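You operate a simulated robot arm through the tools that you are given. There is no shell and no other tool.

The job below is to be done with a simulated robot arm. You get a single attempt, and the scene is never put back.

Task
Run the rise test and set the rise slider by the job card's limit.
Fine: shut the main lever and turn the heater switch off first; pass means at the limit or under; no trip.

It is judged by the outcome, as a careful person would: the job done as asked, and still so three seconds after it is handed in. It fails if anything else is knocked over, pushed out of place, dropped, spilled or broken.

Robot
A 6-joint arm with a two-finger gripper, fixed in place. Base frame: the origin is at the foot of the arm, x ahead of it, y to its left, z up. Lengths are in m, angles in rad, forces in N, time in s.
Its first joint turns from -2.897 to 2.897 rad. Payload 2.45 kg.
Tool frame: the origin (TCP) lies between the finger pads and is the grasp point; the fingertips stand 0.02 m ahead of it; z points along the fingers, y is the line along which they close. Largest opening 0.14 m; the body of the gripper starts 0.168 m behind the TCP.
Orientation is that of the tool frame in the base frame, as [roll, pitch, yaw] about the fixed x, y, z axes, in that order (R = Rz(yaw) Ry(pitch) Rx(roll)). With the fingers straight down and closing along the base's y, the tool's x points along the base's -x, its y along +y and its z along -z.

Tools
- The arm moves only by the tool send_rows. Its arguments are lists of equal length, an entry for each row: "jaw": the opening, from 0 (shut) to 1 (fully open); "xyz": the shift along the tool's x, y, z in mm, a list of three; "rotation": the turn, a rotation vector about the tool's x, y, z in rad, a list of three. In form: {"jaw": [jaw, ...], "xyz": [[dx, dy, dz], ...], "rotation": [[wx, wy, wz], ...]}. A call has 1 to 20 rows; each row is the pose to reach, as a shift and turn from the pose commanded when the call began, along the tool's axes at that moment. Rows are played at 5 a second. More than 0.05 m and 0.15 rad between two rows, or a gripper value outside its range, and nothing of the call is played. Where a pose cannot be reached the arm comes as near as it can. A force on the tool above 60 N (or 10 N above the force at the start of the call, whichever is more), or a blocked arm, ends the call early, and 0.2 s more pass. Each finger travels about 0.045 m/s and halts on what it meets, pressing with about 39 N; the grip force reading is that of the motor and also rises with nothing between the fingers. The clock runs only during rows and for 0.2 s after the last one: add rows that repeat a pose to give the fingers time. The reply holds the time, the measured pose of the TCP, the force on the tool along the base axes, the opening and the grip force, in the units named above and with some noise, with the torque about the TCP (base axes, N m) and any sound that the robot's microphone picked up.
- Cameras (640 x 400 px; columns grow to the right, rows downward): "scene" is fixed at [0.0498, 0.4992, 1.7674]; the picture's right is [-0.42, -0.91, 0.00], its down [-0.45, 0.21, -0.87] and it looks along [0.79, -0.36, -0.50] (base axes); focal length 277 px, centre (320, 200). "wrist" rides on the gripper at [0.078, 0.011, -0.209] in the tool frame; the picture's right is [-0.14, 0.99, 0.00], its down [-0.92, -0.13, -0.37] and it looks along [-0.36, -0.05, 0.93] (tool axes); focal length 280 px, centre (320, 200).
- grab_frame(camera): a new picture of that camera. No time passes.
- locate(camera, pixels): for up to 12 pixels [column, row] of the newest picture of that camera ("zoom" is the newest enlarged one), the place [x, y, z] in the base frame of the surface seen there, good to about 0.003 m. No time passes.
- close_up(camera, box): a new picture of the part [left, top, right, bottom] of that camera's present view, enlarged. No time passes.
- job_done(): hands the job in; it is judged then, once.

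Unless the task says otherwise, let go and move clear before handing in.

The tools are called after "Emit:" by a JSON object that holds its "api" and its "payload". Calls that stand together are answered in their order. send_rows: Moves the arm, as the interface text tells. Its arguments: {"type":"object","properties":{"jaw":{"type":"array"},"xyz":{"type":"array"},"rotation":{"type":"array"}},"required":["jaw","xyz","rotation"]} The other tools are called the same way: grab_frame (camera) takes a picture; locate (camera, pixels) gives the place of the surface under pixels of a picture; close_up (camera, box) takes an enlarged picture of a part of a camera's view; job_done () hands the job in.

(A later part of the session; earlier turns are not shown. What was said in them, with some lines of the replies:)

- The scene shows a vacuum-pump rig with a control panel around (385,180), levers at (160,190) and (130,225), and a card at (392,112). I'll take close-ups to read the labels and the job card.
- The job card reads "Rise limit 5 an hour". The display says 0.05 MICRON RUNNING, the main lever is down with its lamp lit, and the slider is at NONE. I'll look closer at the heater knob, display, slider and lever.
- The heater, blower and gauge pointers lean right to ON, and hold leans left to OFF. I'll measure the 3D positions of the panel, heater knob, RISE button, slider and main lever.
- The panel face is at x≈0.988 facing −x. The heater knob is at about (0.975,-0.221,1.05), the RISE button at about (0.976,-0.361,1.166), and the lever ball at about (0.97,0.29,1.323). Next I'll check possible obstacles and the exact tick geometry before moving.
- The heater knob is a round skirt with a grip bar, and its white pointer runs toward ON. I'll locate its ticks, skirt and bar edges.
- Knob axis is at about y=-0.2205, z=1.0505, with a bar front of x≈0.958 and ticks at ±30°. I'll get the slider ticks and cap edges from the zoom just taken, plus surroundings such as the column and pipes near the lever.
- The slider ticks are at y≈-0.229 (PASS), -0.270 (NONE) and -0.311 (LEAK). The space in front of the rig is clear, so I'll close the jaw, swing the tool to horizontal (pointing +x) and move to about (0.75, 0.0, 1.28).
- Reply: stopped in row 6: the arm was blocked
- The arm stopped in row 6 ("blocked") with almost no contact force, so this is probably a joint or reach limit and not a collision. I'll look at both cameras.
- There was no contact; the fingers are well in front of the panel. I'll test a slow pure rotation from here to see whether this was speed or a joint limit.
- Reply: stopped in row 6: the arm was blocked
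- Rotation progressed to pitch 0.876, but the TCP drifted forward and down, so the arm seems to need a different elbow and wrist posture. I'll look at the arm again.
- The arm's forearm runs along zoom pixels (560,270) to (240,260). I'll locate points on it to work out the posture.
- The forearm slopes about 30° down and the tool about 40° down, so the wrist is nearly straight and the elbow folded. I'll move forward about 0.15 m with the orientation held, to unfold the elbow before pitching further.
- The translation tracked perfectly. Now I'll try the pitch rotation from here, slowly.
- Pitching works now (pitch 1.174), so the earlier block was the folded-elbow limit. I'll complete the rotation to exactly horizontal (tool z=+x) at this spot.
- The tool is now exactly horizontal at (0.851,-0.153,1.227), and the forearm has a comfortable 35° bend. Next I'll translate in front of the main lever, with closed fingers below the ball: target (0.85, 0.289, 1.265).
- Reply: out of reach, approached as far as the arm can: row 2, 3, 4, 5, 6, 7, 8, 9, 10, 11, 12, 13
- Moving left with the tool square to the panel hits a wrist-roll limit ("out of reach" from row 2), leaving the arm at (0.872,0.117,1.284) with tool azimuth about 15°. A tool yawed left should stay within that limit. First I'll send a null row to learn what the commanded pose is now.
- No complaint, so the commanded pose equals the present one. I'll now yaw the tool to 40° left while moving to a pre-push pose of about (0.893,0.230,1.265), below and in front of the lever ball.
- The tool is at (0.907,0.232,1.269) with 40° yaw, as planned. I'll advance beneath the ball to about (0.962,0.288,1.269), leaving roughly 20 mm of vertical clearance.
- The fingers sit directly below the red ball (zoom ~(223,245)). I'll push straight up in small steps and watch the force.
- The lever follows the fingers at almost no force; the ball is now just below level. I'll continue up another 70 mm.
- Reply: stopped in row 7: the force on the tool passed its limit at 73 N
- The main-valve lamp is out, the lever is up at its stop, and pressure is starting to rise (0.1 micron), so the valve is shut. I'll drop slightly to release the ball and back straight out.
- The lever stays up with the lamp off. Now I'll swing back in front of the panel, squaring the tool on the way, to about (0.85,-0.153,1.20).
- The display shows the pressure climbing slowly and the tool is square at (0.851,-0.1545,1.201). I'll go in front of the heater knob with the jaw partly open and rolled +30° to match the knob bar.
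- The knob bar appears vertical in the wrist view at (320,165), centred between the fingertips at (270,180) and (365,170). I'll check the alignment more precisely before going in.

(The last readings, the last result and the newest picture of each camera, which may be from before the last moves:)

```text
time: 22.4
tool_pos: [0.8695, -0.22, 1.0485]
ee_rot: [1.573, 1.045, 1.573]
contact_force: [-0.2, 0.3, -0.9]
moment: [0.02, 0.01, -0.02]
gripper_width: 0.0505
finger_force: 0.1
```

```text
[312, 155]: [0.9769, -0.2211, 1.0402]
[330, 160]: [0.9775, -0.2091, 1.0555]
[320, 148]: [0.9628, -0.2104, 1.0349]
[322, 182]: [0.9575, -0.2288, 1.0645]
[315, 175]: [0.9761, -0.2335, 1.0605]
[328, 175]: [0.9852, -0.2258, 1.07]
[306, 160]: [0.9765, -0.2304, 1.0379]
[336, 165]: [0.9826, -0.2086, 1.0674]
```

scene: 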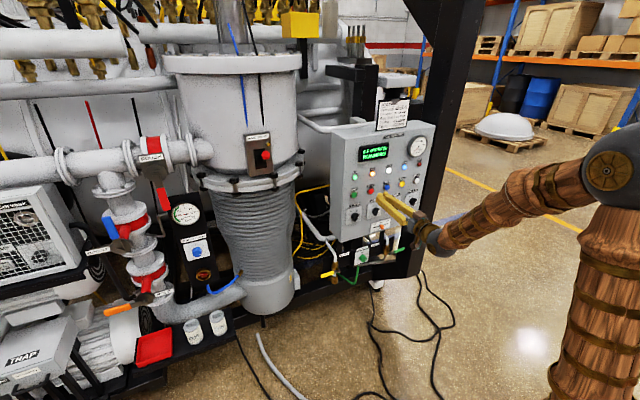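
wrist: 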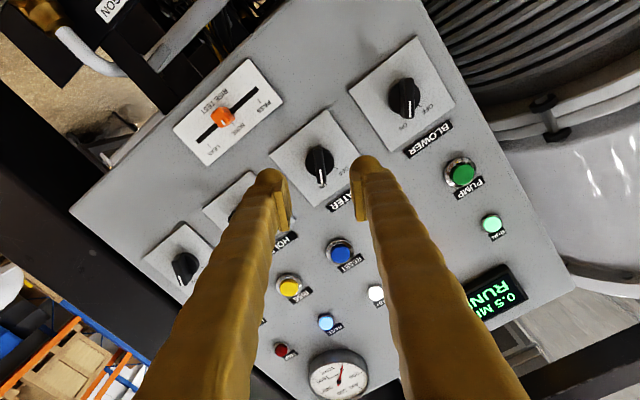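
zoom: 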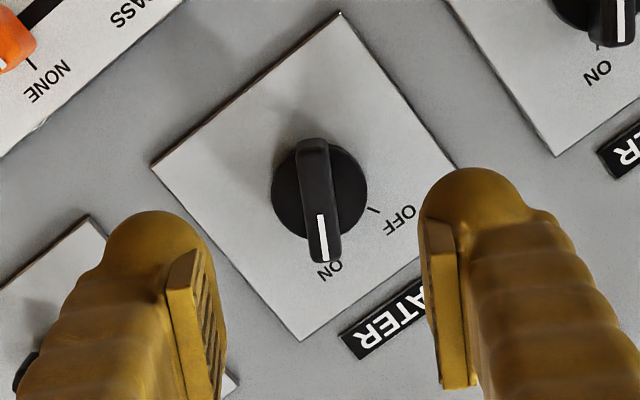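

The bar is centred and aligned within about 2°, with the skirt front at x≈0.977 and the bar front at 0.958. I'll advance to TCP x≈0.952 with the jaw still open.

Emit:
{"api": "send_rows", "payload": {"jaw": [0.36, 0.36, 0.36, 0.36, 0.36, 0.36], "xyz": [[-0.5, 0.3, 20], [-1, 0.6, 40], [-1.3, 0.75, 58], [-1.3, 0.75, 72], [-1.3, 0.75, 82.5], [-1.3, 0.75, 82.5]], "rotation": [[0, 0, 0], [0, 0, 0], [0, 0, 0], [0, 0, 0], [0, 0, 0], [0, 0, 0]]}}

Emit:
{"api": "grab_frame", "payload": {"camera": "wrist"}}

Emit:
{"api": "close_up", "payload": {"camera": "scene", "box": [335, 180, 435, 255]}}

```text
time: 23.8
tool_pos: [0.9508, -0.2188, 1.0521]
ee_rot: [1.574, 1.048, 1.571]
contact_force: [0.2, 0.3, -0.5]
moment: [-0.02, -0.01, -0.02]
gripper_width: 0.0505
finger_force: 0.0
```

```text
taken
```

wrist: 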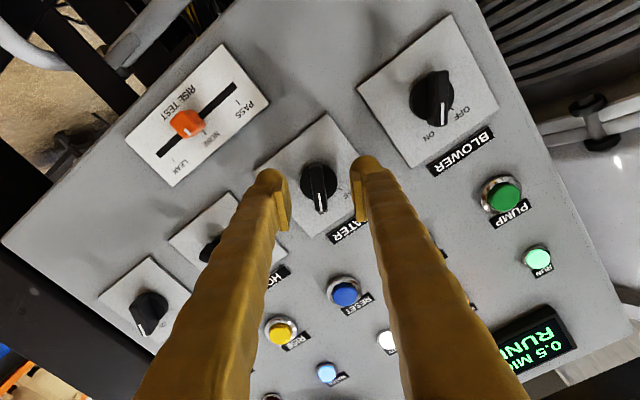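

```text
5.33 times, centred on (385, 218) of scene
```

zoom: 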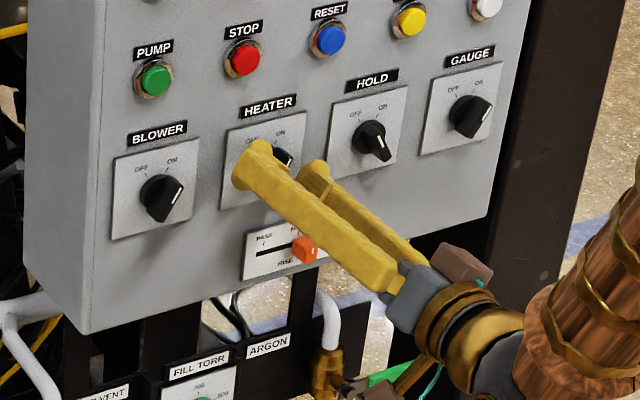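

The fingers straddle the heater knob with no contact, at TCP (0.951,-0.219,1.052). I'll close the jaw on the bar.

Emit:
{"api": "send_rows", "payload": {"jaw": [0.25, 0.15, 0.05, 0, 0, 0], "xyz": [[0, 0, 0], [0, 0, 0], [0, 0, 0], [0, 0, 0], [0, 0, 0], [0, 0, 0]], "rotation": [[0, 0, 0], [0, 0, 0], [0, 0, 0], [0, 0, 0], [0, 0, 0], [0, 0, 0]]}}

Emit:
{"api": "grab_frame", "payload": {"camera": "wrist"}}

```text
time: 25.2
tool_pos: [0.9494, -0.2193, 1.0509]
ee_rot: [1.571, 1.047, 1.573]
contact_force: [5.7, -18.2, -8.1]
moment: [-0.05, 0.07, -0.18]
gripper_width: 0.01
finger_force: 37.6
```

```text
taken
```

wrist: 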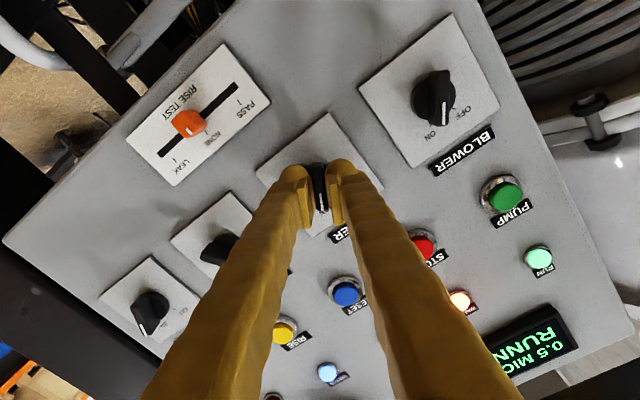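

I have a firm grip on the 10 mm bar with a small ~20 N lateral bias along −tool y. I'll trim that by ~1.5 mm and rotate −60° (counter-clockwise seen from the front) to OFF.

Emit:
{"api": "send_rows", "payload": {"jaw": [0, 0, 0, 0, 0, 0, 0, 0, 0, 0, 0, 0, 0], "xyz": [[0, -1.5, 0], [0, -1.5, 0], [0, -1.5, 0], [0, -1.5, 0], [0, -1.5, 0], [0, -1.5, 0], [0, -1.5, 0], [0, -1.5, 0], [0, -1.5, 0], [0, -1.5, 0], [0, -1.5, 0], [0, -1.5, 0], [0, -1.5, 0]], "rotation": [[0, 0, -0.02], [0, 0, -0.1], [0, 0, -0.2], [0, 0, -0.3], [0, 0, -0.4], [0, 0, -0.5], [0, 0, -0.6], [0, 0, -0.7], [0, 0, -0.8], [0, 0, -0.9], [0, 0, -1.0], [0, 0, -1.06], [0, 0, -1.06]]}}

Emit:
{"api": "grab_frame", "payload": {"camera": "wrist"}}

Emit:
{"api": "close_up", "payload": {"camera": "scene", "box": [335, 130, 435, 255]}}

```text
time: 27.4
tool_pos: [0.9564, -0.2208, 1.0569]
ee_rot: [-2.073, 1.47, -2.015]
contact_force: [-44.6, 27.0, 33.9]
moment: [0.2, -0.65, -0.19]
gripper_width: 0.0104
finger_force: 37.1
out of reach, approached as far as the arm can: row 7, 8, 9, 10, 11
stopped in row 11: the force on the tool passed its limit at 382 N (the readings are from after the stop); the commanded pose is now the measured one
```

```text
taken
```

wrist: 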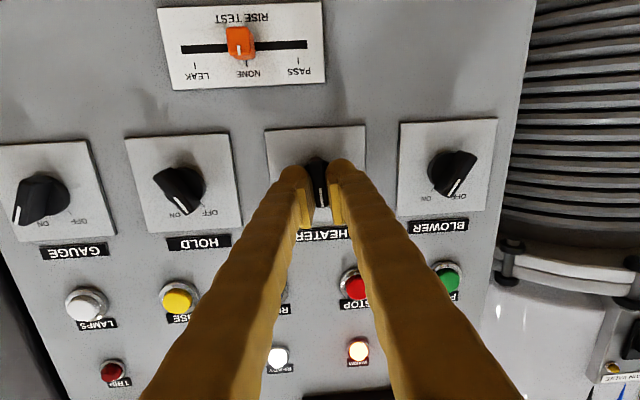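

```text
3.20 times, centred on (385, 192) of scene
```

zoom: 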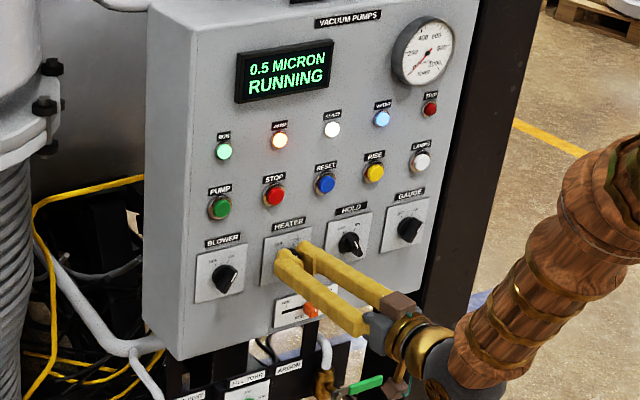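

The wrist's last joint ran out of travel at roll ≈ −4°, halfway through the turn, and the force stop triggered. I'll open the jaw to release the knob and back off. The opposite roll (180° around) will give me the travel needed.

Emit:
{"api": "send_rows", "payload": {"jaw": [0.1, 0.2, 0.36, 0.36, 0.36], "xyz": [[0, 0, 0], [0, 0, 0], [0, 0, 0], [0, 0, 0], [0, 0, 0]], "rotation": [[0, 0, 0], [0, 0, 0], [0, 0, 0], [0, 0, 0], [0, 0, 0]]}}

Emit:
{"api": "close_up", "payload": {"camera": "wrist", "box": [230, 80, 410, 260]}}

Emit:
{"api": "close_up", "payload": {"camera": "scene", "box": [335, 130, 435, 255]}}

```text
time: 28.6
tool_pos: [0.9585, -0.2226, 1.0523]
ee_rot: [-2.131, 1.467, -2.077]
contact_force: [-0.3, 0.1, 0.2]
moment: [0.02, 0.0, 0.0]
gripper_width: 0.0505
finger_force: 0.0
```

```text
2.22 times, centred on (320, 170) of wrist
```

zoom: 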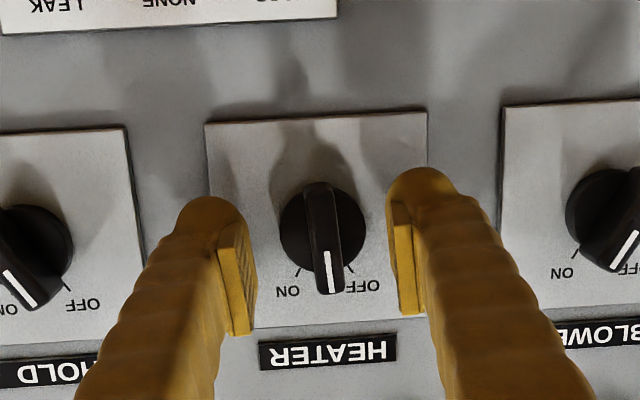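

```text
3.20 times, centred on (385, 192) of scene
```

zoom: 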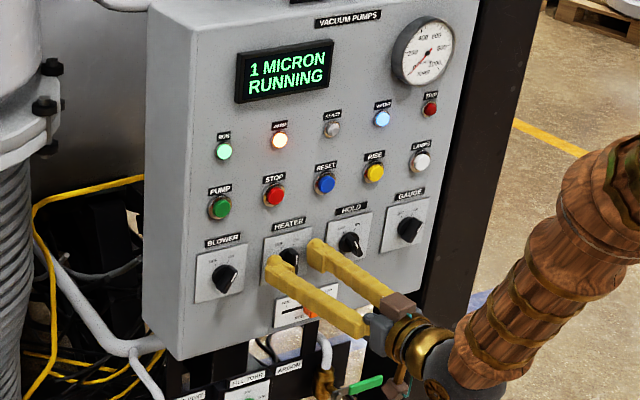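

The knob is released, sitting about 6° past vertical toward OFF, and stays put. I'll back straight off 85 mm and roll the gripper the long way round (+2.565 rad) to get the free wrist range.

Emit:
{"api": "send_rows", "payload": {"jaw": [0.36, 0.36, 0.36, 0.36, 0.36, 0.36, 0.36, 0.36, 0.36, 0.36, 0.36, 0.36, 0.36, 0.36, 0.36, 0.36, 0.36, 0.36, 0.36, 0.36], "xyz": [[0, 0, -25], [0, 0, -50], [0, 0, -75], [0, 0, -85], [0, 0, -85], [0, 0, -85], [0, 0, -85], [0, 0, -85], [0, 0, -85], [0, 0, -85], [0, 0, -85], [0, 0, -85], [0, 0, -85], [0, 0, -85], [0, 0, -85], [0, 0, -85], [0, 0, -85], [0, 0, -85], [0, 0, -85], [0, 0, -85]], "rotation": [[0, 0, 0], [0, 0, 0], [0, 0, 0.1], [0, 0, 0.245], [0, 0, 0.39], [0, 0, 0.535], [0, 0, 0.68], [0, 0, 0.825], [0, 0, 0.97], [0, 0, 1.115], [0, 0, 1.26], [0, 0, 1.405], [0, 0, 1.55], [0, 0, 1.695], [0, 0, 1.84], [0, 0, 1.985], [0, 0, 2.13], [0, 0, 2.275], [0, 0, 2.42], [0, 0, 2.565]]}}

Emit:
{"api": "grab_frame", "payload": {"camera": "wrist"}}

Emit:
{"api": "close_up", "payload": {"camera": "scene", "box": [335, 130, 435, 255]}}

```text
time: 32.8
tool_pos: [0.8732, -0.2284, 1.0582]
ee_rot: [1.66, -0.906, 1.556]
contact_force: [0.7, -0.1, 0.0]
moment: [0.03, 0.01, 0.03]
gripper_width: 0.0502
finger_force: 0.0
```

```text
taken
```

wrist: 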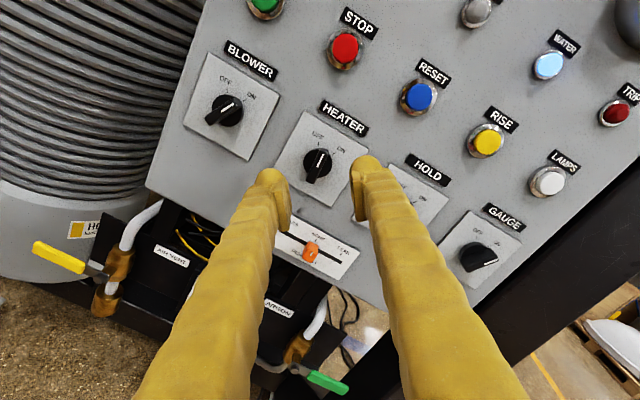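

```text
3.20 times, centred on (385, 192) of scene
```

zoom: 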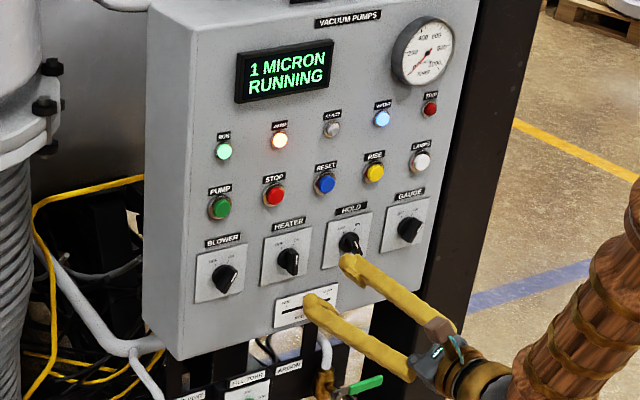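

The camera is now upright and shows the heater knob near vertical at wrist (317,165). I'll finish the roll to 174° (matching the bar's −6°), square the tool and centre on the knob.

Emit:
{"api": "send_rows", "payload": {"jaw": [0.36, 0.36, 0.36, 0.36, 0.36, 0.36], "xyz": [[-0.3, -2.3, -0.4], [-0.6, -4.6, -0.9], [-0.8, -6.8, -1.3], [-1.1, -9.1, -1.8], [-1.4, -11.4, -2.2], [-1.4, -11.4, -2.2]], "rotation": [[-0.0146, 0.0061, 0.1119], [-0.0292, 0.0122, 0.2238], [-0.0438, 0.0184, 0.3356], [-0.0584, 0.0245, 0.4475], [-0.073, 0.0306, 0.5594], [-0.073, 0.0306, 0.5594]]}}

Emit:
{"api": "grab_frame", "payload": {"camera": "wrist"}}

Emit:
{"api": "close_up", "payload": {"camera": "wrist", "box": [240, 90, 400, 240]}}

```text
time: 34.2
tool_pos: [0.8703, -0.219, 1.0503]
ee_rot: [1.567, -1.467, 1.573]
contact_force: [-0.6, -1.1, 0.7]
moment: [0.02, -0.04, 0.01]
gripper_width: 0.0505
finger_force: 0.0
```

```text
taken
```

wrist: 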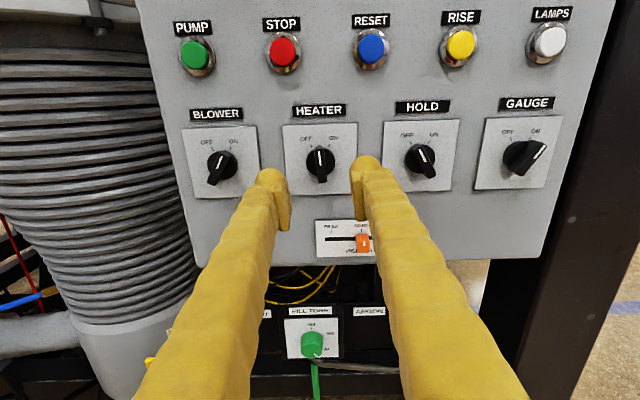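

```text
2.67 times, centred on (320, 165) of wrist
```

zoom: 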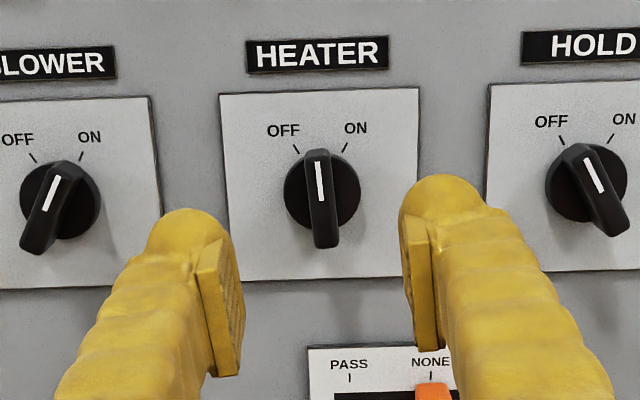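

The view is clear: the knob pointer is just left of vertical, matching the gripper. I'll advance 81 mm to straddle it, then close.

Emit:
{"api": "send_rows", "payload": {"jaw": [0.36, 0.36, 0.36, 0.36, 0.3, 0.2, 0.1, 0, 0, 0, 0], "xyz": [[0, 1.2, 22], [0, 1.2, 44], [0, 1.2, 64], [0, 1.2, 81], [0, 1.2, 81], [0, 1.2, 81], [0, 1.2, 81], [0, 1.2, 81], [0, 1.2, 81], [0, 1.2, 81], [0, 1.2, 81]], "rotation": [[0, 0, 0], [0, 0, 0], [0, 0, 0], [0, 0, 0], [0, 0, 0], [0, 0, 0], [0, 0, 0], [0, 0, 0], [0, 0, 0], [0, 0, 0], [0, 0, 0]]}}

Emit:
{"api": "close_up", "payload": {"camera": "wrist", "box": [240, 90, 400, 240]}}

```text
time: 36.6
tool_pos: [0.95, -0.2192, 1.0511]
ee_rot: [1.572, -1.464, 1.57]
contact_force: [6.3, 21.0, -2.6]
moment: [0.04, 0.04, 0.16]
gripper_width: 0.0101
finger_force: 37.3
```

```text
2.67 times, centred on (320, 165) of wrist
```

zoom: 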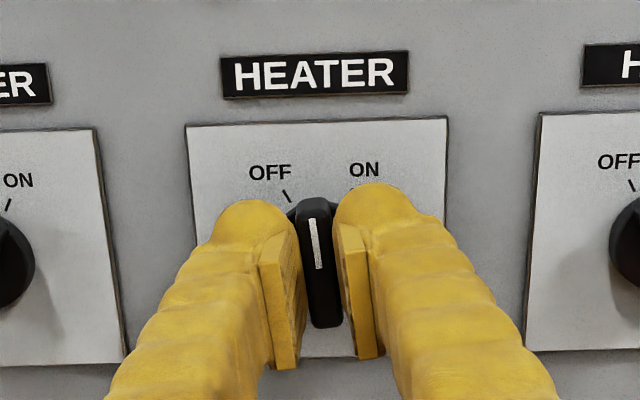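

The bar is gripped at 10 mm. I'll trim the lateral bias and rotate −0.43 rad to OFF.

Emit:
{"api": "send_rows", "payload": {"jaw": [0, 0, 0, 0, 0, 0, 0, 0], "xyz": [[0, -1.2, 0], [0, -1.2, 0], [0, -1.2, 0], [0, -1.2, 0], [0, -1.2, 0], [0, -1.2, 0], [0, -1.2, 0], [0, -1.2, 0]], "rotation": [[0, 0, -0.02], [0, 0, -0.1], [0, 0, -0.18], [0, 0, -0.26], [0, 0, -0.34], [0, 0, -0.4], [0, 0, -0.44], [0, 0, -0.44]]}}

Emit:
{"api": "close_up", "payload": {"camera": "wrist", "box": [240, 90, 400, 240]}}

```text
time: 38.4
tool_pos: [0.9492, -0.2194, 1.0502]
ee_rot: [1.568, -1.025, 1.573]
contact_force: [-19.0, 0.6, 15.4]
moment: [0.53, -0.2, -0.01]
gripper_width: 0.01
finger_force: 37.8
```

```text
2.67 times, centred on (320, 165) of wrist
```

zoom: 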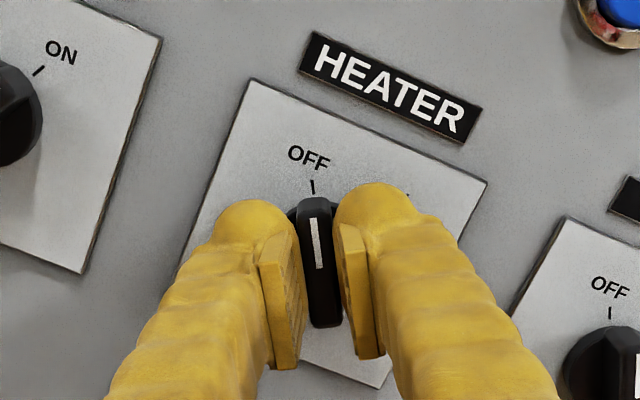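

The pointer now lines up with the OFF tick at the knob's stop (torque 0.5 Nm). I'll release and back off.

Emit:
{"api": "send_rows", "payload": {"jaw": [0.1, 0.2, 0.3, 0.36, 0.36, 0.36, 0.36], "xyz": [[0, 0, 0], [0, 0, 0], [0, 0, 0], [0, 0, -15], [0, 0, -40], [0, 0, -70], [0, 0, -70]], "rotation": [[0, 0, 0], [0, 0, 0], [0, 0, 0], [0, 0, 0], [0, 0, 0], [0, 0, 0], [0, 0, 0]]}}

Emit:
{"api": "grab_frame", "payload": {"camera": "wrist"}}

Emit:
{"api": "close_up", "payload": {"camera": "scene", "box": [335, 130, 435, 255]}}

```text
time: 40.0
tool_pos: [0.8812, -0.2176, 1.0489]
ee_rot: [1.569, -1.025, 1.571]
contact_force: [-0.9, 0.9, 0.3]
moment: [-0.04, 0.03, 0.0]
gripper_width: 0.05
finger_force: 0.1
```

```text
taken
```

wrist: 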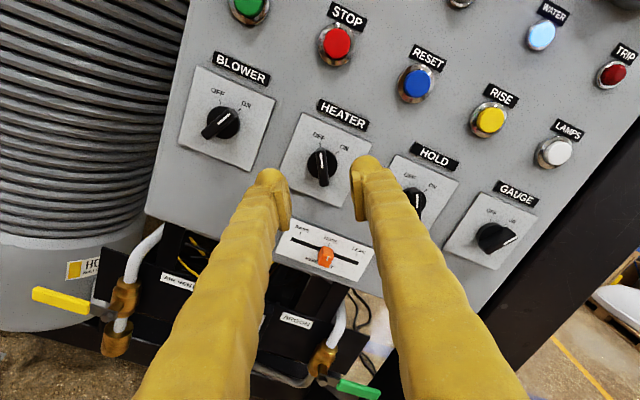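

```text
3.20 times, centred on (385, 192) of scene
```

zoom: 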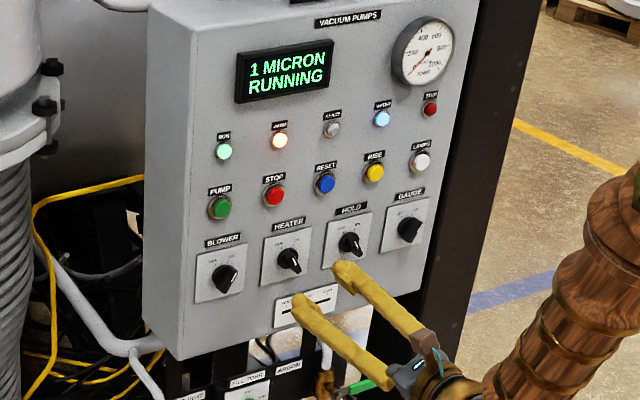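

The heater reads OFF (parallel to HOLD), WARM is still glowing, and the display shows 1 MICRON RUNNING with no trip. I'll now move closed fingers in front of the yellow RISE button at about (0.90,-0.361,1.1665), squaring the roll to 180°.

Emit:
{"api": "send_rows", "payload": {"jaw": [0.2, 0.1, 0, 0, 0, 0, 0], "xyz": [[4.4, 30.6, 3.1], [8.7, 61.2, 6.3], [13, 91.8, 9.4], [17.4, 122.4, 12.5], [21.8, 153, 15.7], [26.1, 183.6, 18.8], [26.1, 183.6, 18.8]], "rotation": [[0, 0, 0.091], [0, 0, 0.182], [0, 0, 0.273], [0, 0, 0.364], [0, 0, 0.455], [0, 0, 0.546], [0, 0, 0.546]]}}

Emit:
{"api": "grab_frame", "payload": {"camera": "wrist"}}

Emit:
{"api": "close_up", "payload": {"camera": "scene", "box": [335, 130, 455, 255]}}

```text
time: 41.6
tool_pos: [0.901, -0.3625, 1.1683]
ee_rot: [-1.284, -1.571, -1.86]
contact_force: [-0.3, -0.9, 0.1]
moment: [0.0, -0.03, 0.0]
gripper_width: 0.0001
finger_force: 29.7
```

```text
taken
```

wrist: 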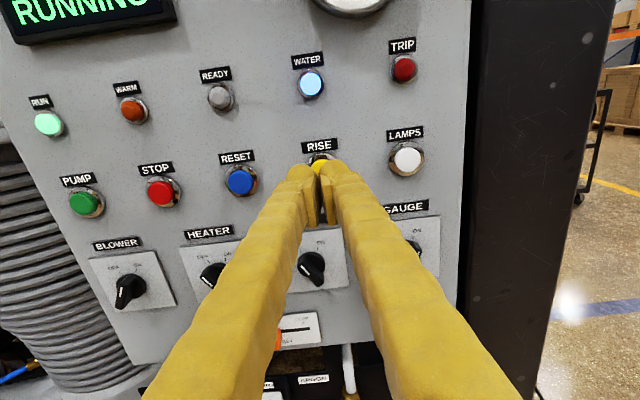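

```text
3.20 times, centred on (395, 192) of scene
```

zoom: 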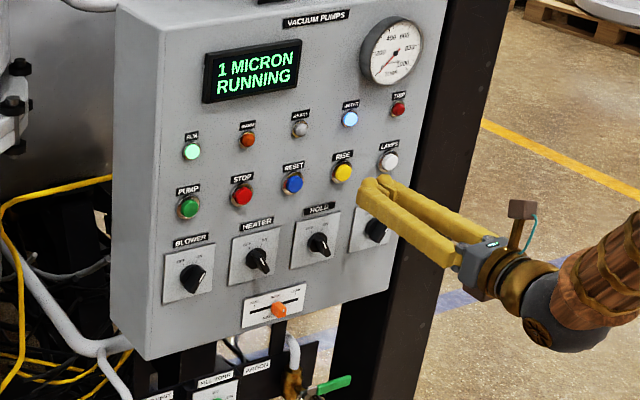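

The WARM lamp has gone out. I'll verify the RISE button's position from the wrist view before pressing.

Emit:
{"api": "locate", "payload": {"camera": "wrist", "pixels": [[320, 165], [323, 163], [322, 158], [312, 158], [331, 160], [407, 158], [240, 182]]}}

Emit:
{"api": "close_up", "payload": {"camera": "wrist", "box": [270, 120, 370, 220]}}

```text
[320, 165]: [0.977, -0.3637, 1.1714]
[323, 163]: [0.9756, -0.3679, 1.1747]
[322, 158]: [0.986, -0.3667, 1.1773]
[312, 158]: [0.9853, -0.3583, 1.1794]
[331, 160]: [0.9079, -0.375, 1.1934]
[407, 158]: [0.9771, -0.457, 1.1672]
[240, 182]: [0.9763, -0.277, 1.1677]
```

```text
4.00 times, centred on (320, 170) of wrist
```

zoom: 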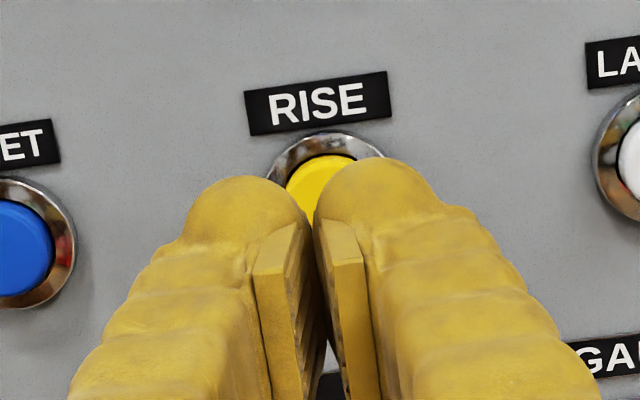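

RISE is centred near y≈-0.365, z≈1.168. I'll advance with a 2.5 mm lateral correction, press gently to about 8 mm past first contact, then pull back.

Emit:
{"api": "send_rows", "payload": {"jaw": [0, 0, 0, 0, 0, 0, 0, 0, 0], "xyz": [[0, 2.5, 20], [0, 2.5, 40], [0, 2.5, 52], [0, 2.5, 55], [0, 2.5, 57], [0, 2.5, 59], [0, 2.5, 61], [0, 2.5, 63], [0, 2.5, 63]], "rotation": [[0, 0, 0], [0, 0, 0], [0, 0, 0], [0, 0, 0], [0, 0, 0], [0, 0, 0], [0, 0, 0], [0, 0, 0], [0, 0, 0]]}}

Emit:
{"api": "close_up", "payload": {"camera": "scene", "box": [335, 130, 455, 255]}}

Emit:
{"api": "close_up", "payload": {"camera": "wrist", "box": [220, 70, 420, 220]}}

```text
time: 43.6
tool_pos: [0.9623, -0.3653, 1.1684]
ee_rot: [-0.065, -1.57, -3.078]
contact_force: [-8.6, 0.5, 2.1]
moment: [0.0, -0.02, 0.0]
gripper_width: 0.0062
finger_force: 29.1
heard: click
```

```text
3.20 times, centred on (395, 192) of scene
```

zoom: 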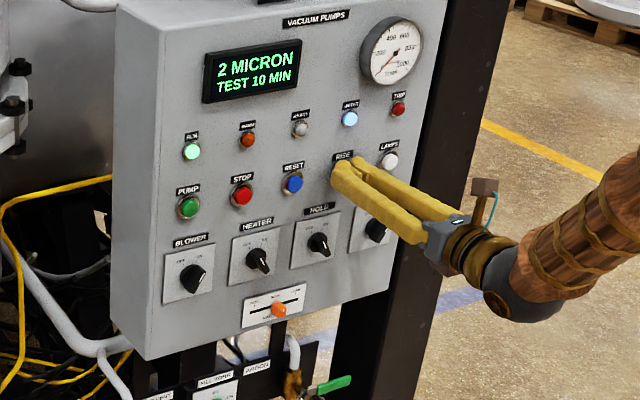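

```text
2.67 times, centred on (320, 145) of wrist
```

zoom: 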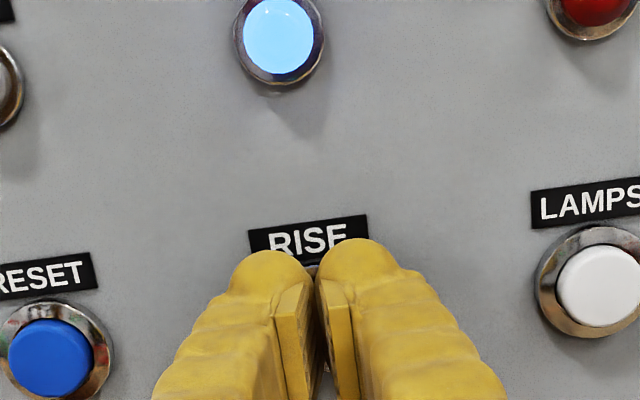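

A click was heard and the display now shows "2 MICRON / TEST 10 MIN", so the test runs for 10 simulated minutes and the result may need scaling to an hour. I'll pull back off the button and watch the display.

Emit:
{"api": "send_rows", "payload": {"jaw": [0, 0, 0], "xyz": [[0, 0, -20], [0, 0, -45], [0, 0, -60]], "rotation": [[0, 0, 0], [0, 0, 0], [0, 0, 0]]}}

Emit:
{"api": "close_up", "payload": {"camera": "scene", "box": [335, 130, 455, 255]}}

```text
time: 44.4
tool_pos: [0.9024, -0.3649, 1.1684]
ee_rot: [-2.194, -1.569, -0.949]
contact_force: [-0.5, 0.6, -0.2]
moment: [-0.03, 0.02, -0.02]
gripper_width: 0.0001
finger_force: 29.5
```

```text
3.20 times, centred on (395, 192) of scene
```

zoom: 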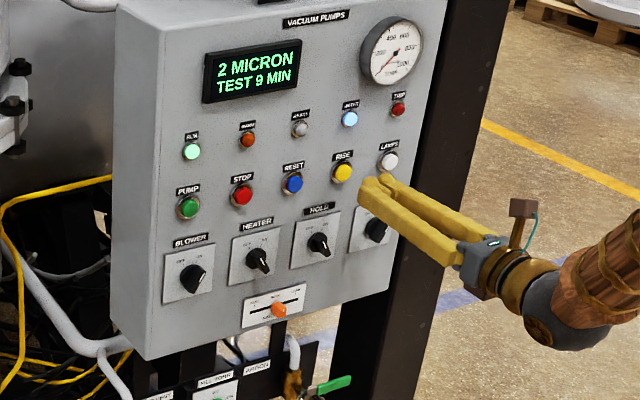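

The countdown reads TEST 9 MIN and pressure is 2 micron. While it runs I'll move toward the slider in short steps, checking the display each time.

Emit:
{"api": "send_rows", "payload": {"jaw": [0.1, 0.2, 0.3], "xyz": [[-37, -15.8, -3.7], [-74, -31.7, -7.5], [-111, -47.5, -11.2]], "rotation": [[0, 0, 0], [0, 0, 0], [0, 0, 0]]}}

Emit:
{"api": "close_up", "payload": {"camera": "scene", "box": [345, 135, 409, 175]}}

```text
time: 45.2
tool_pos: [0.891, -0.3175, 1.0571]
ee_rot: [0.035, -1.57, 3.104]
contact_force: [0.4, 0.1, -0.7]
moment: [-0.01, -0.03, -0.03]
gripper_width: 0.042
finger_force: 0.0
```

```text
10.00 times, centred on (377, 155) of scene
```

zoom: 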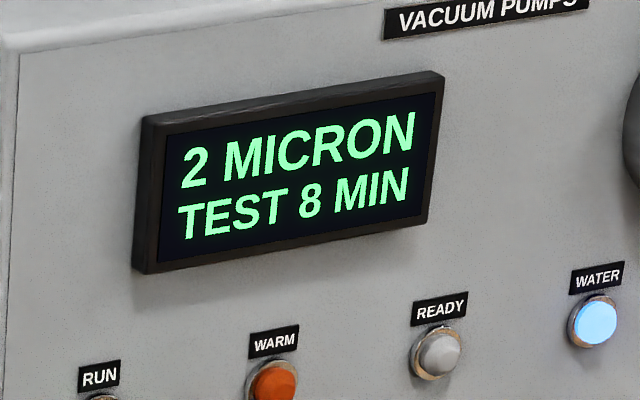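

Still 2 MICRON, TEST 8 MIN. I'll continue to the slider pre-pose.

Emit:
{"api": "send_rows", "payload": {"jaw": [0.36, 0.36, 0.36], "xyz": [[-37, -15.8, -3.7], [-74, -31.7, -7.5], [-110.6, -47.5, -11.2]], "rotation": [[0, 0, 0], [0, 0, 0], [0, 0, 0]]}}

Emit:
{"api": "close_up", "payload": {"camera": "scene", "box": [345, 135, 409, 175]}}

Emit:
{"api": "grab_frame", "payload": {"camera": "wrist"}}

```text
time: 46.0
tool_pos: [0.8806, -0.2692, 0.9479]
ee_rot: [0.324, -1.568, 2.815]
contact_force: [-0.2, 0.1, -0.3]
moment: [0.01, -0.04, -0.01]
gripper_width: 0.0502
finger_force: 0.1
```

```text
10.00 times, centred on (377, 155) of scene
```

zoom: 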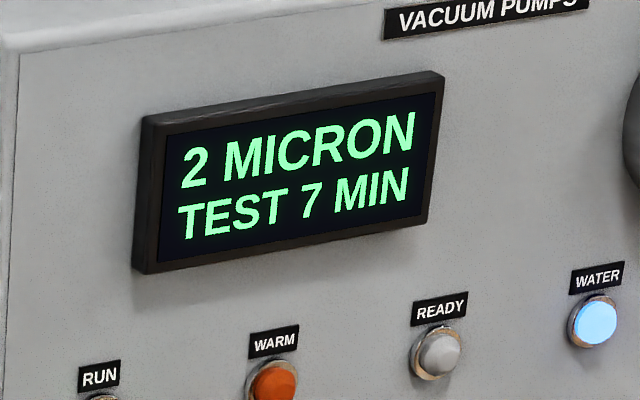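

```text
taken
```

wrist: 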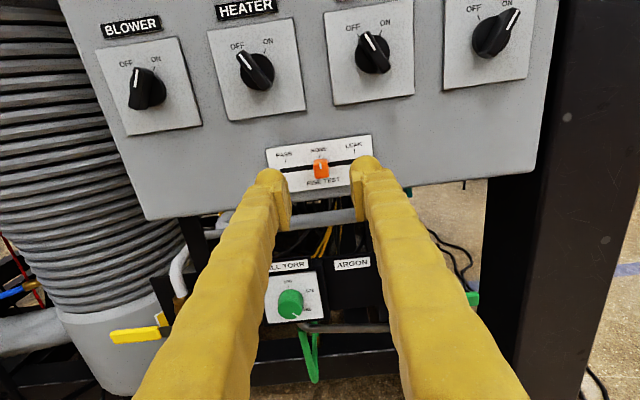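

The slider cap is centred between the fingers at wrist (320,168), and the display shows 2 MICRON, TEST 7 MIN. I'll hold still and poll the display.

Emit:
{"api": "send_rows", "payload": {"jaw": [0.36, 0.36, 0.36, 0.36, 0.36, 0.36, 0.36, 0.36], "xyz": [[0, 0, 0], [0, 0, 0], [0, 0, 0], [0, 0, 0], [0, 0, 0], [0, 0, 0], [0, 0, 0], [0, 0, 0]], "rotation": [[0, 0, 0], [0, 0, 0], [0, 0, 0], [0, 0, 0], [0, 0, 0], [0, 0, 0], [0, 0, 0], [0, 0, 0]]}}

Emit:
{"api": "close_up", "payload": {"camera": "scene", "box": [345, 135, 409, 175]}}

Emit:
{"api": "close_up", "payload": {"camera": "wrist", "box": [250, 110, 390, 220]}}

```text
time: 47.8
tool_pos: [0.881, -0.2695, 0.9482]
ee_rot: [2.85, -1.571, 0.293]
contact_force: [0.4, -0.1, -0.3]
moment: [-0.02, 0.02, -0.03]
gripper_width: 0.0503
finger_force: 0.1
```

```text
10.00 times, centred on (377, 155) of scene
```

zoom: 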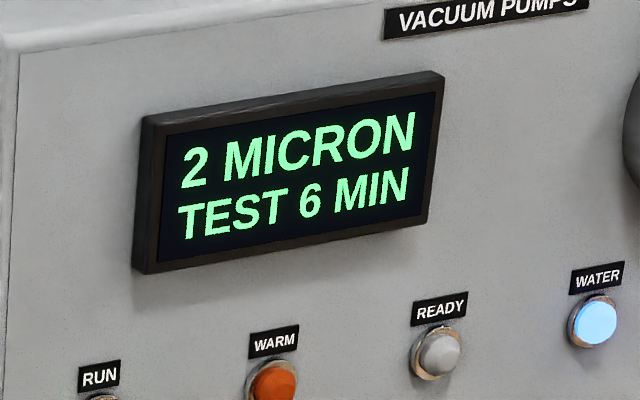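

```text
3.64 times, centred on (320, 165) of wrist
```

zoom: 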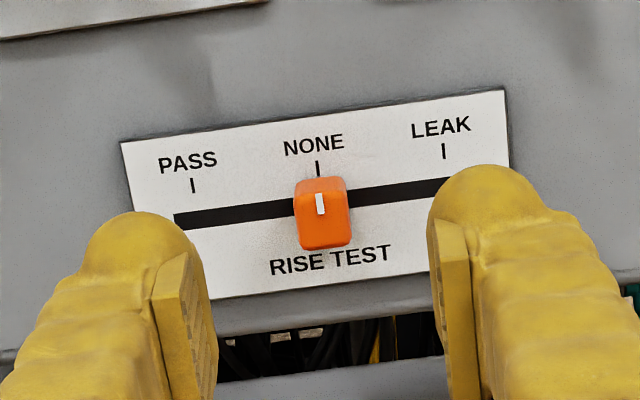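

TEST 6 MIN, still 2 MICRON, and the slider cap is well centred between the open fingers. I'll keep waiting.

Emit:
{"api": "send_rows", "payload": {"jaw": [0.36, 0.36, 0.36, 0.36, 0.36, 0.36, 0.36, 0.36, 0.36, 0.36], "xyz": [[0, 0, 0], [0, 0, 0], [0, 0, 0], [0, 0, 0], [0, 0, 0], [0, 0, 0], [0, 0, 0], [0, 0, 0], [0, 0, 0], [0, 0, 0]], "rotation": [[0, 0, 0], [0, 0, 0], [0, 0, 0], [0, 0, 0], [0, 0, 0], [0, 0, 0], [0, 0, 0], [0, 0, 0], [0, 0, 0], [0, 0, 0]]}}

Emit:
{"api": "close_up", "payload": {"camera": "scene", "box": [345, 135, 409, 175]}}

```text
time: 50.0
tool_pos: [0.881, -0.2703, 0.9473]
ee_rot: [-0.302, -1.571, -2.839]
contact_force: [-0.7, -0.1, -0.2]
moment: [0.02, 0.02, 0.0]
gripper_width: 0.0505
finger_force: 0.0
```

```text
10.00 times, centred on (377, 155) of scene
```

zoom: 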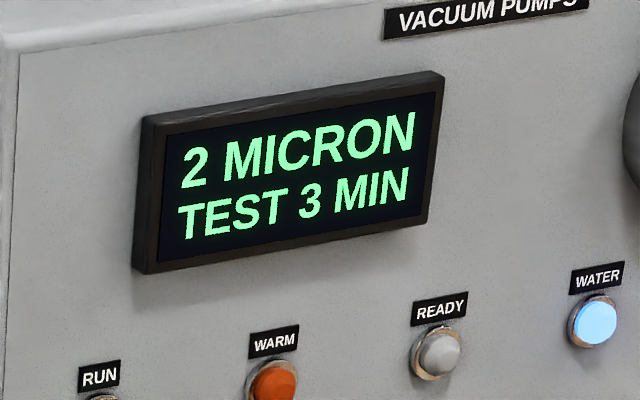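

TEST 3 MIN, still 2 MICRON. I'll keep holding for the result.

Emit:
{"api": "send_rows", "payload": {"jaw": [0.36, 0.36, 0.36, 0.36, 0.36, 0.36, 0.36, 0.36], "xyz": [[0, 0, 0], [0, 0, 0], [0, 0, 0], [0, 0, 0], [0, 0, 0], [0, 0, 0], [0, 0, 0], [0, 0, 0]], "rotation": [[0, 0, 0], [0, 0, 0], [0, 0, 0], [0, 0, 0], [0, 0, 0], [0, 0, 0], [0, 0, 0], [0, 0, 0]]}}

Emit:
{"api": "close_up", "payload": {"camera": "scene", "box": [345, 135, 409, 175]}}

```text
time: 51.8
tool_pos: [0.8807, -0.2696, 0.9479]
ee_rot: [2.878, -1.57, 0.264]
contact_force: [0.2, -0.3, 0.6]
moment: [0.01, 0.0, -0.01]
gripper_width: 0.0506
finger_force: 0.0
```

```text
10.00 times, centred on (377, 155) of scene
```

zoom: 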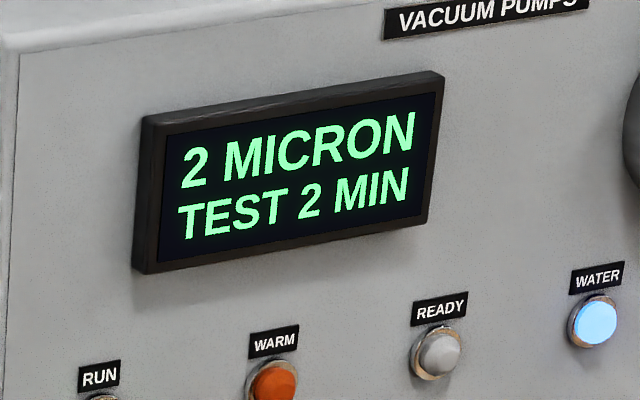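

TEST 2 MIN. I'll wait about two more seconds.

Emit:
{"api": "send_rows", "payload": {"jaw": [0.36, 0.36, 0.36, 0.36, 0.36, 0.36, 0.36], "xyz": [[0, 0, 0], [0, 0, 0], [0, 0, 0], [0, 0, 0], [0, 0, 0], [0, 0, 0], [0, 0, 0]], "rotation": [[0, 0, 0], [0, 0, 0], [0, 0, 0], [0, 0, 0], [0, 0, 0], [0, 0, 0], [0, 0, 0]]}}

Emit:
{"api": "close_up", "payload": {"camera": "scene", "box": [345, 135, 409, 175]}}

```text
time: 53.4
tool_pos: [0.8808, -0.2708, 0.9479]
ee_rot: [2.887, -1.57, 0.257]
contact_force: [0.1, -0.5, -0.4]
moment: [-0.01, -0.02, 0.02]
gripper_width: 0.0503
finger_force: 0.0
```

```text
10.00 times, centred on (377, 155) of scene
```

zoom: 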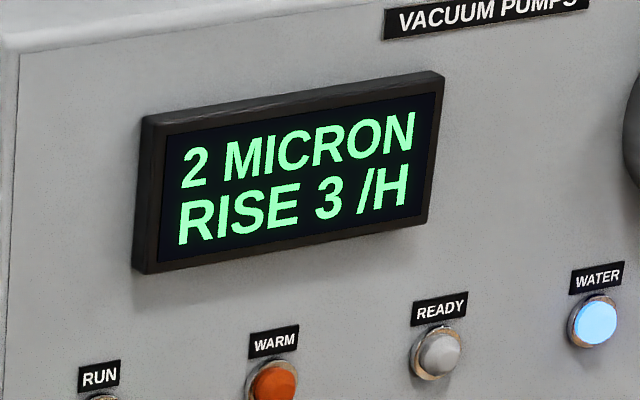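

The result is RISE 3 /H against the card's limit of 5 an hour, so it's a PASS. I'll advance the open fingers around the slider cap and close on it.

Emit:
{"api": "send_rows", "payload": {"jaw": [0.36, 0.36, 0.36, 0.36, 0.3, 0.2, 0.1, 0, 0, 0], "xyz": [[0, 0, 22], [-0.5, 0, 44], [-1, 0, 60], [-1, 0, 72], [-1, 0, 72], [-1, 0, 72], [-1, 0, 72], [-1, 0, 72], [-1, 0, 72], [-1, 0, 72]], "rotation": [[0, 0, 0], [0, 0, 0], [0, 0, 0], [0, 0, 0], [0, 0, 0], [0, 0, 0], [0, 0, 0], [0, 0, 0], [0, 0, 0], [0, 0, 0]]}}

Emit:
{"api": "close_up", "payload": {"camera": "wrist", "box": [250, 110, 390, 220]}}

Emit:
{"api": "close_up", "payload": {"camera": "scene", "box": [335, 130, 455, 255]}}

```text
time: 55.6
tool_pos: [0.9524, -0.2704, 0.9454]
ee_rot: [-0.245, -1.571, -2.896]
contact_force: [3.6, -1.0, -0.9]
moment: [0.03, 0.0, 0.0]
gripper_width: 0.0148
finger_force: 41.0
```

```text
3.64 times, centred on (320, 165) of wrist
```

zoom: 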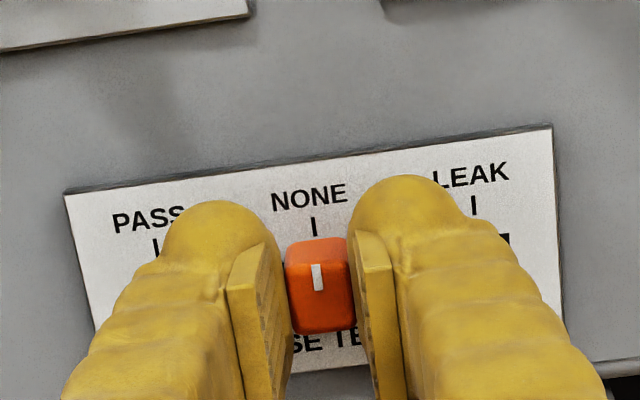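

```text
3.20 times, centred on (395, 192) of scene
```

zoom: 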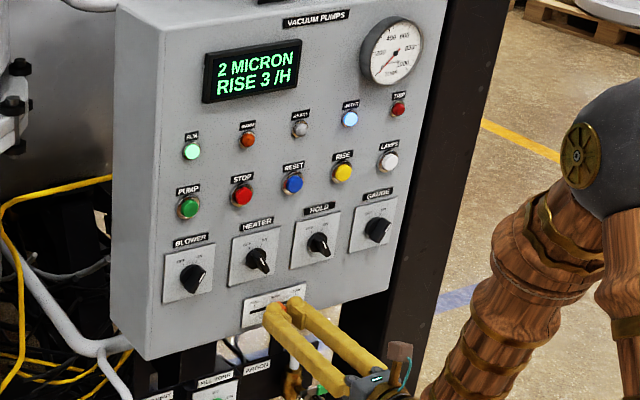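

The cap is gripped at 14.8 mm with almost no side load, and the display still reads RISE 3 /H. I'll slide left (+y) toward PASS, about 40 mm.

Emit:
{"api": "send_rows", "payload": {"jaw": [0, 0, 0, 0, 0, 0, 0, 0, 0], "xyz": [[0, -6, 0], [0, -12, 0], [0, -18, 0], [0, -24, 0], [0, -30, 0], [0, -35, 0], [0, -39, 0], [0, -40.5, 0], [0, -40.5, 0]], "rotation": [[0, 0, 0], [0, 0, 0], [0, 0, 0], [0, 0, 0], [0, 0, 0], [0, 0, 0], [0, 0, 0], [0, 0, 0], [0, 0, 0]]}}

Emit:
{"api": "close_up", "payload": {"camera": "wrist", "box": [250, 110, 390, 220]}}

```text
time: 57.6
tool_pos: [0.9527, -0.2297, 0.9453]
ee_rot: [0.168, -1.566, 2.971]
contact_force: [3.8, -2.6, 36.9]
moment: [-0.02, -0.44, -0.02]
gripper_width: 0.0147
finger_force: 41.0
```

```text
3.64 times, centred on (320, 165) of wrist
```

zoom: 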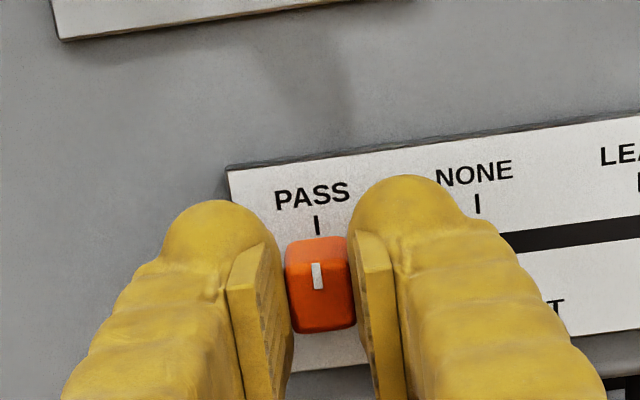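

The cap is lined up with the PASS tick. There's a ~37 N vertical friction load at the grip, so I'll open the jaw to release it and back straight out.

Emit:
{"api": "send_rows", "payload": {"jaw": [0.15, 0.22, 0.3, 0.36, 0.36, 0.36, 0.36, 0.36], "xyz": [[0, 0, 0], [0, 0, 0], [0, 0, 0], [0, 0, -15], [0, 0, -40], [0, 0, -65], [0, 0, -80], [0, 0, -80]], "rotation": [[0, 0, 0], [0, 0, 0], [0, 0, 0], [0, 0, 0], [0, 0, 0], [0, 0, 0], [0, 0, 0], [0, 0, 0]]}}

Emit:
{"api": "grab_frame", "payload": {"camera": "wrist"}}

Emit:
{"api": "close_up", "payload": {"camera": "wrist", "box": [250, 110, 390, 220]}}

Emit:
{"api": "grab_frame", "payload": {"camera": "scene"}}

Emit:
{"api": "close_up", "payload": {"camera": "scene", "box": [335, 130, 455, 255]}}

```text
time: 59.4
tool_pos: [0.8711, -0.2287, 0.9441]
ee_rot: [-0.065, -1.569, -3.078]
contact_force: [0.3, -0.4, -0.9]
moment: [0.0, -0.03, 0.01]
gripper_width: 0.0504
finger_force: 0.0
```

```text
taken
```

wrist: 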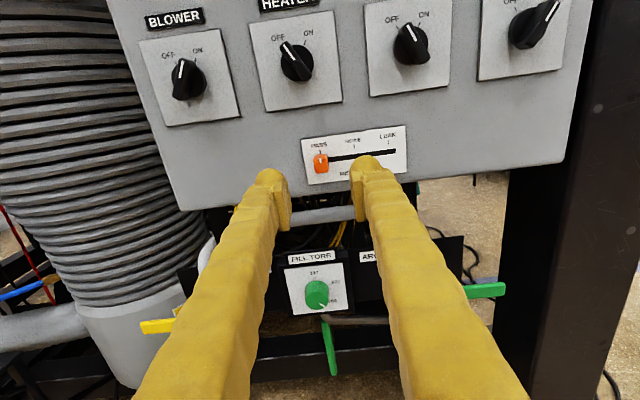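

```text
3.64 times, centred on (320, 165) of wrist
```

zoom: 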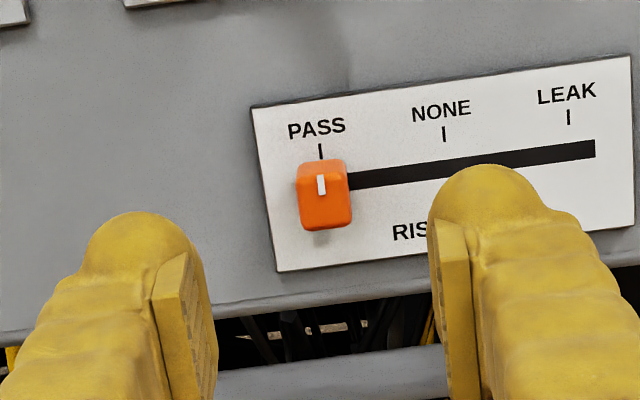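

```text
taken
```

scene: 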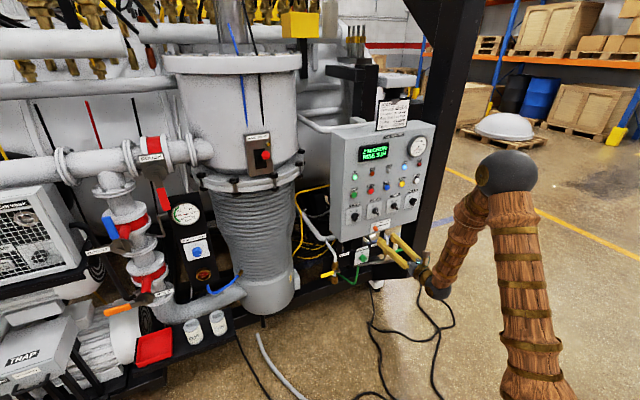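

```text
3.20 times, centred on (395, 192) of scene
```

zoom: 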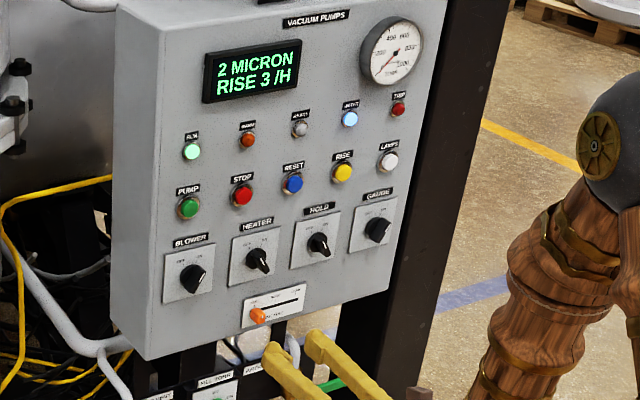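

The slider sits at PASS, the display reads RISE 3 /H, the heater points to OFF, the main lever is up with its lamp out, and TRIP is dark. I'll back off a bit further and run a last check of the lever and panel.

Emit:
{"api": "send_rows", "payload": {"jaw": [0.36, 0.36, 0.36, 0.36, 0.36], "xyz": [[0, 0, -15], [0, 0, -30], [0, 0, -40], [0, 0, -40], [0, 0, -40]], "rotation": [[0, 0, 0], [0, 0, 0], [0, 0, 0], [0, 0, 0], [0, 0, 0]]}}

Emit:
{"api": "close_up", "payload": {"camera": "scene", "box": [230, 120, 310, 190]}}

Emit:
{"api": "close_up", "payload": {"camera": "scene", "box": [340, 180, 430, 250]}}

Emit:
{"api": "close_up", "payload": {"camera": "scene", "box": [335, 130, 445, 195]}}

```text
time: 60.6
tool_pos: [0.8311, -0.2289, 0.9455]
ee_rot: [2.664, -1.57, 0.475]
contact_force: [0.8, -0.4, -1.1]
moment: [0.0, 0.01, 0.0]
gripper_width: 0.0504
finger_force: 0.1
```

```text
5.71 times, centred on (270, 155) of scene
```

zoom: 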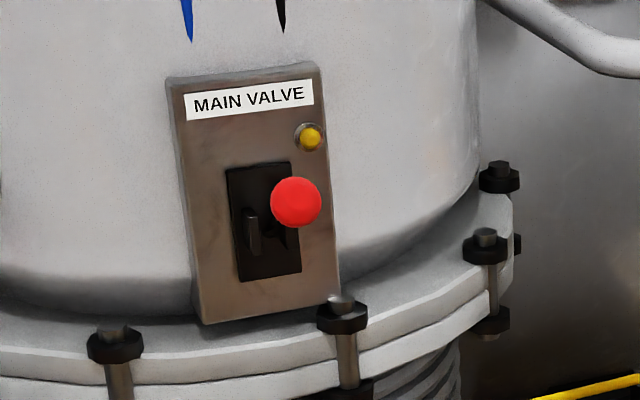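

```text
5.71 times, centred on (385, 215) of scene
```

zoom: 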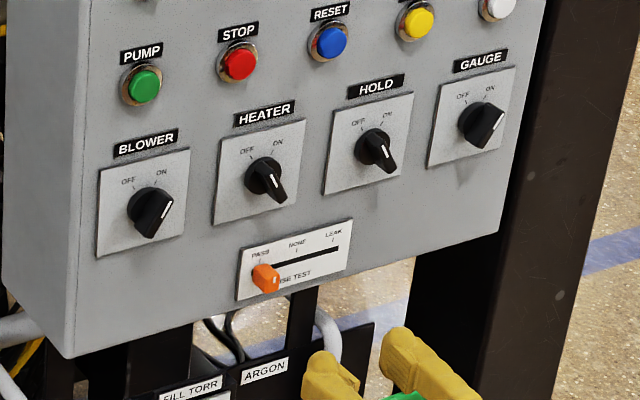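

```text
5.82 times, centred on (390, 162) of scene
```

zoom: 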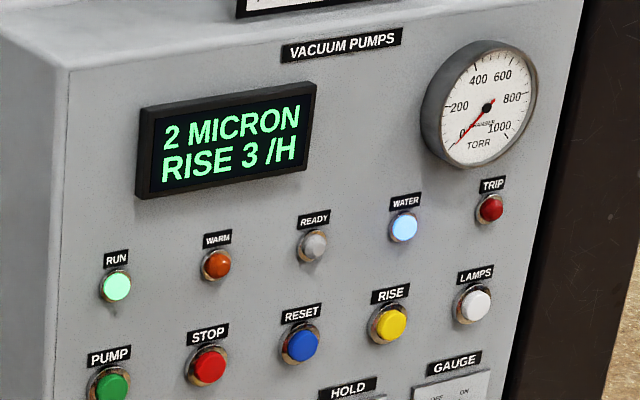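

The final checks agree: lever up with its lamp out, HEATER at OFF, "RISE 3 /H" under the limit of 5, slider at PASS, TRIP dark, and the other knobs unchanged. The gripper is empty and clear of the panel, so I'm handing the job in.

Emit:
{"api": "job_done", "payload": {}}

```text
The job is handed in.
```

The rise test passed. It read 3 an hour against the job card's limit of 5, so I set the rise slider to PASS and handed the job in.

- **Before the test:** I shut the main lever, and its lamp went out. I then turned the heater switch off, and the WARM lamp went out before I pressed RISE.
- **Heater switch:** My first try at turning it ran the arm's wrist out of travel partway. The force on the tool briefly reached 382 N before the arm stopped. I let go, turned the gripper around and finished the turn to OFF. The switch stayed where I left it, and I saw no damage.
- **At hand-in:** TRIP was dark, the other panel knobs were where they started, and the gripper was empty and clear of the panel.
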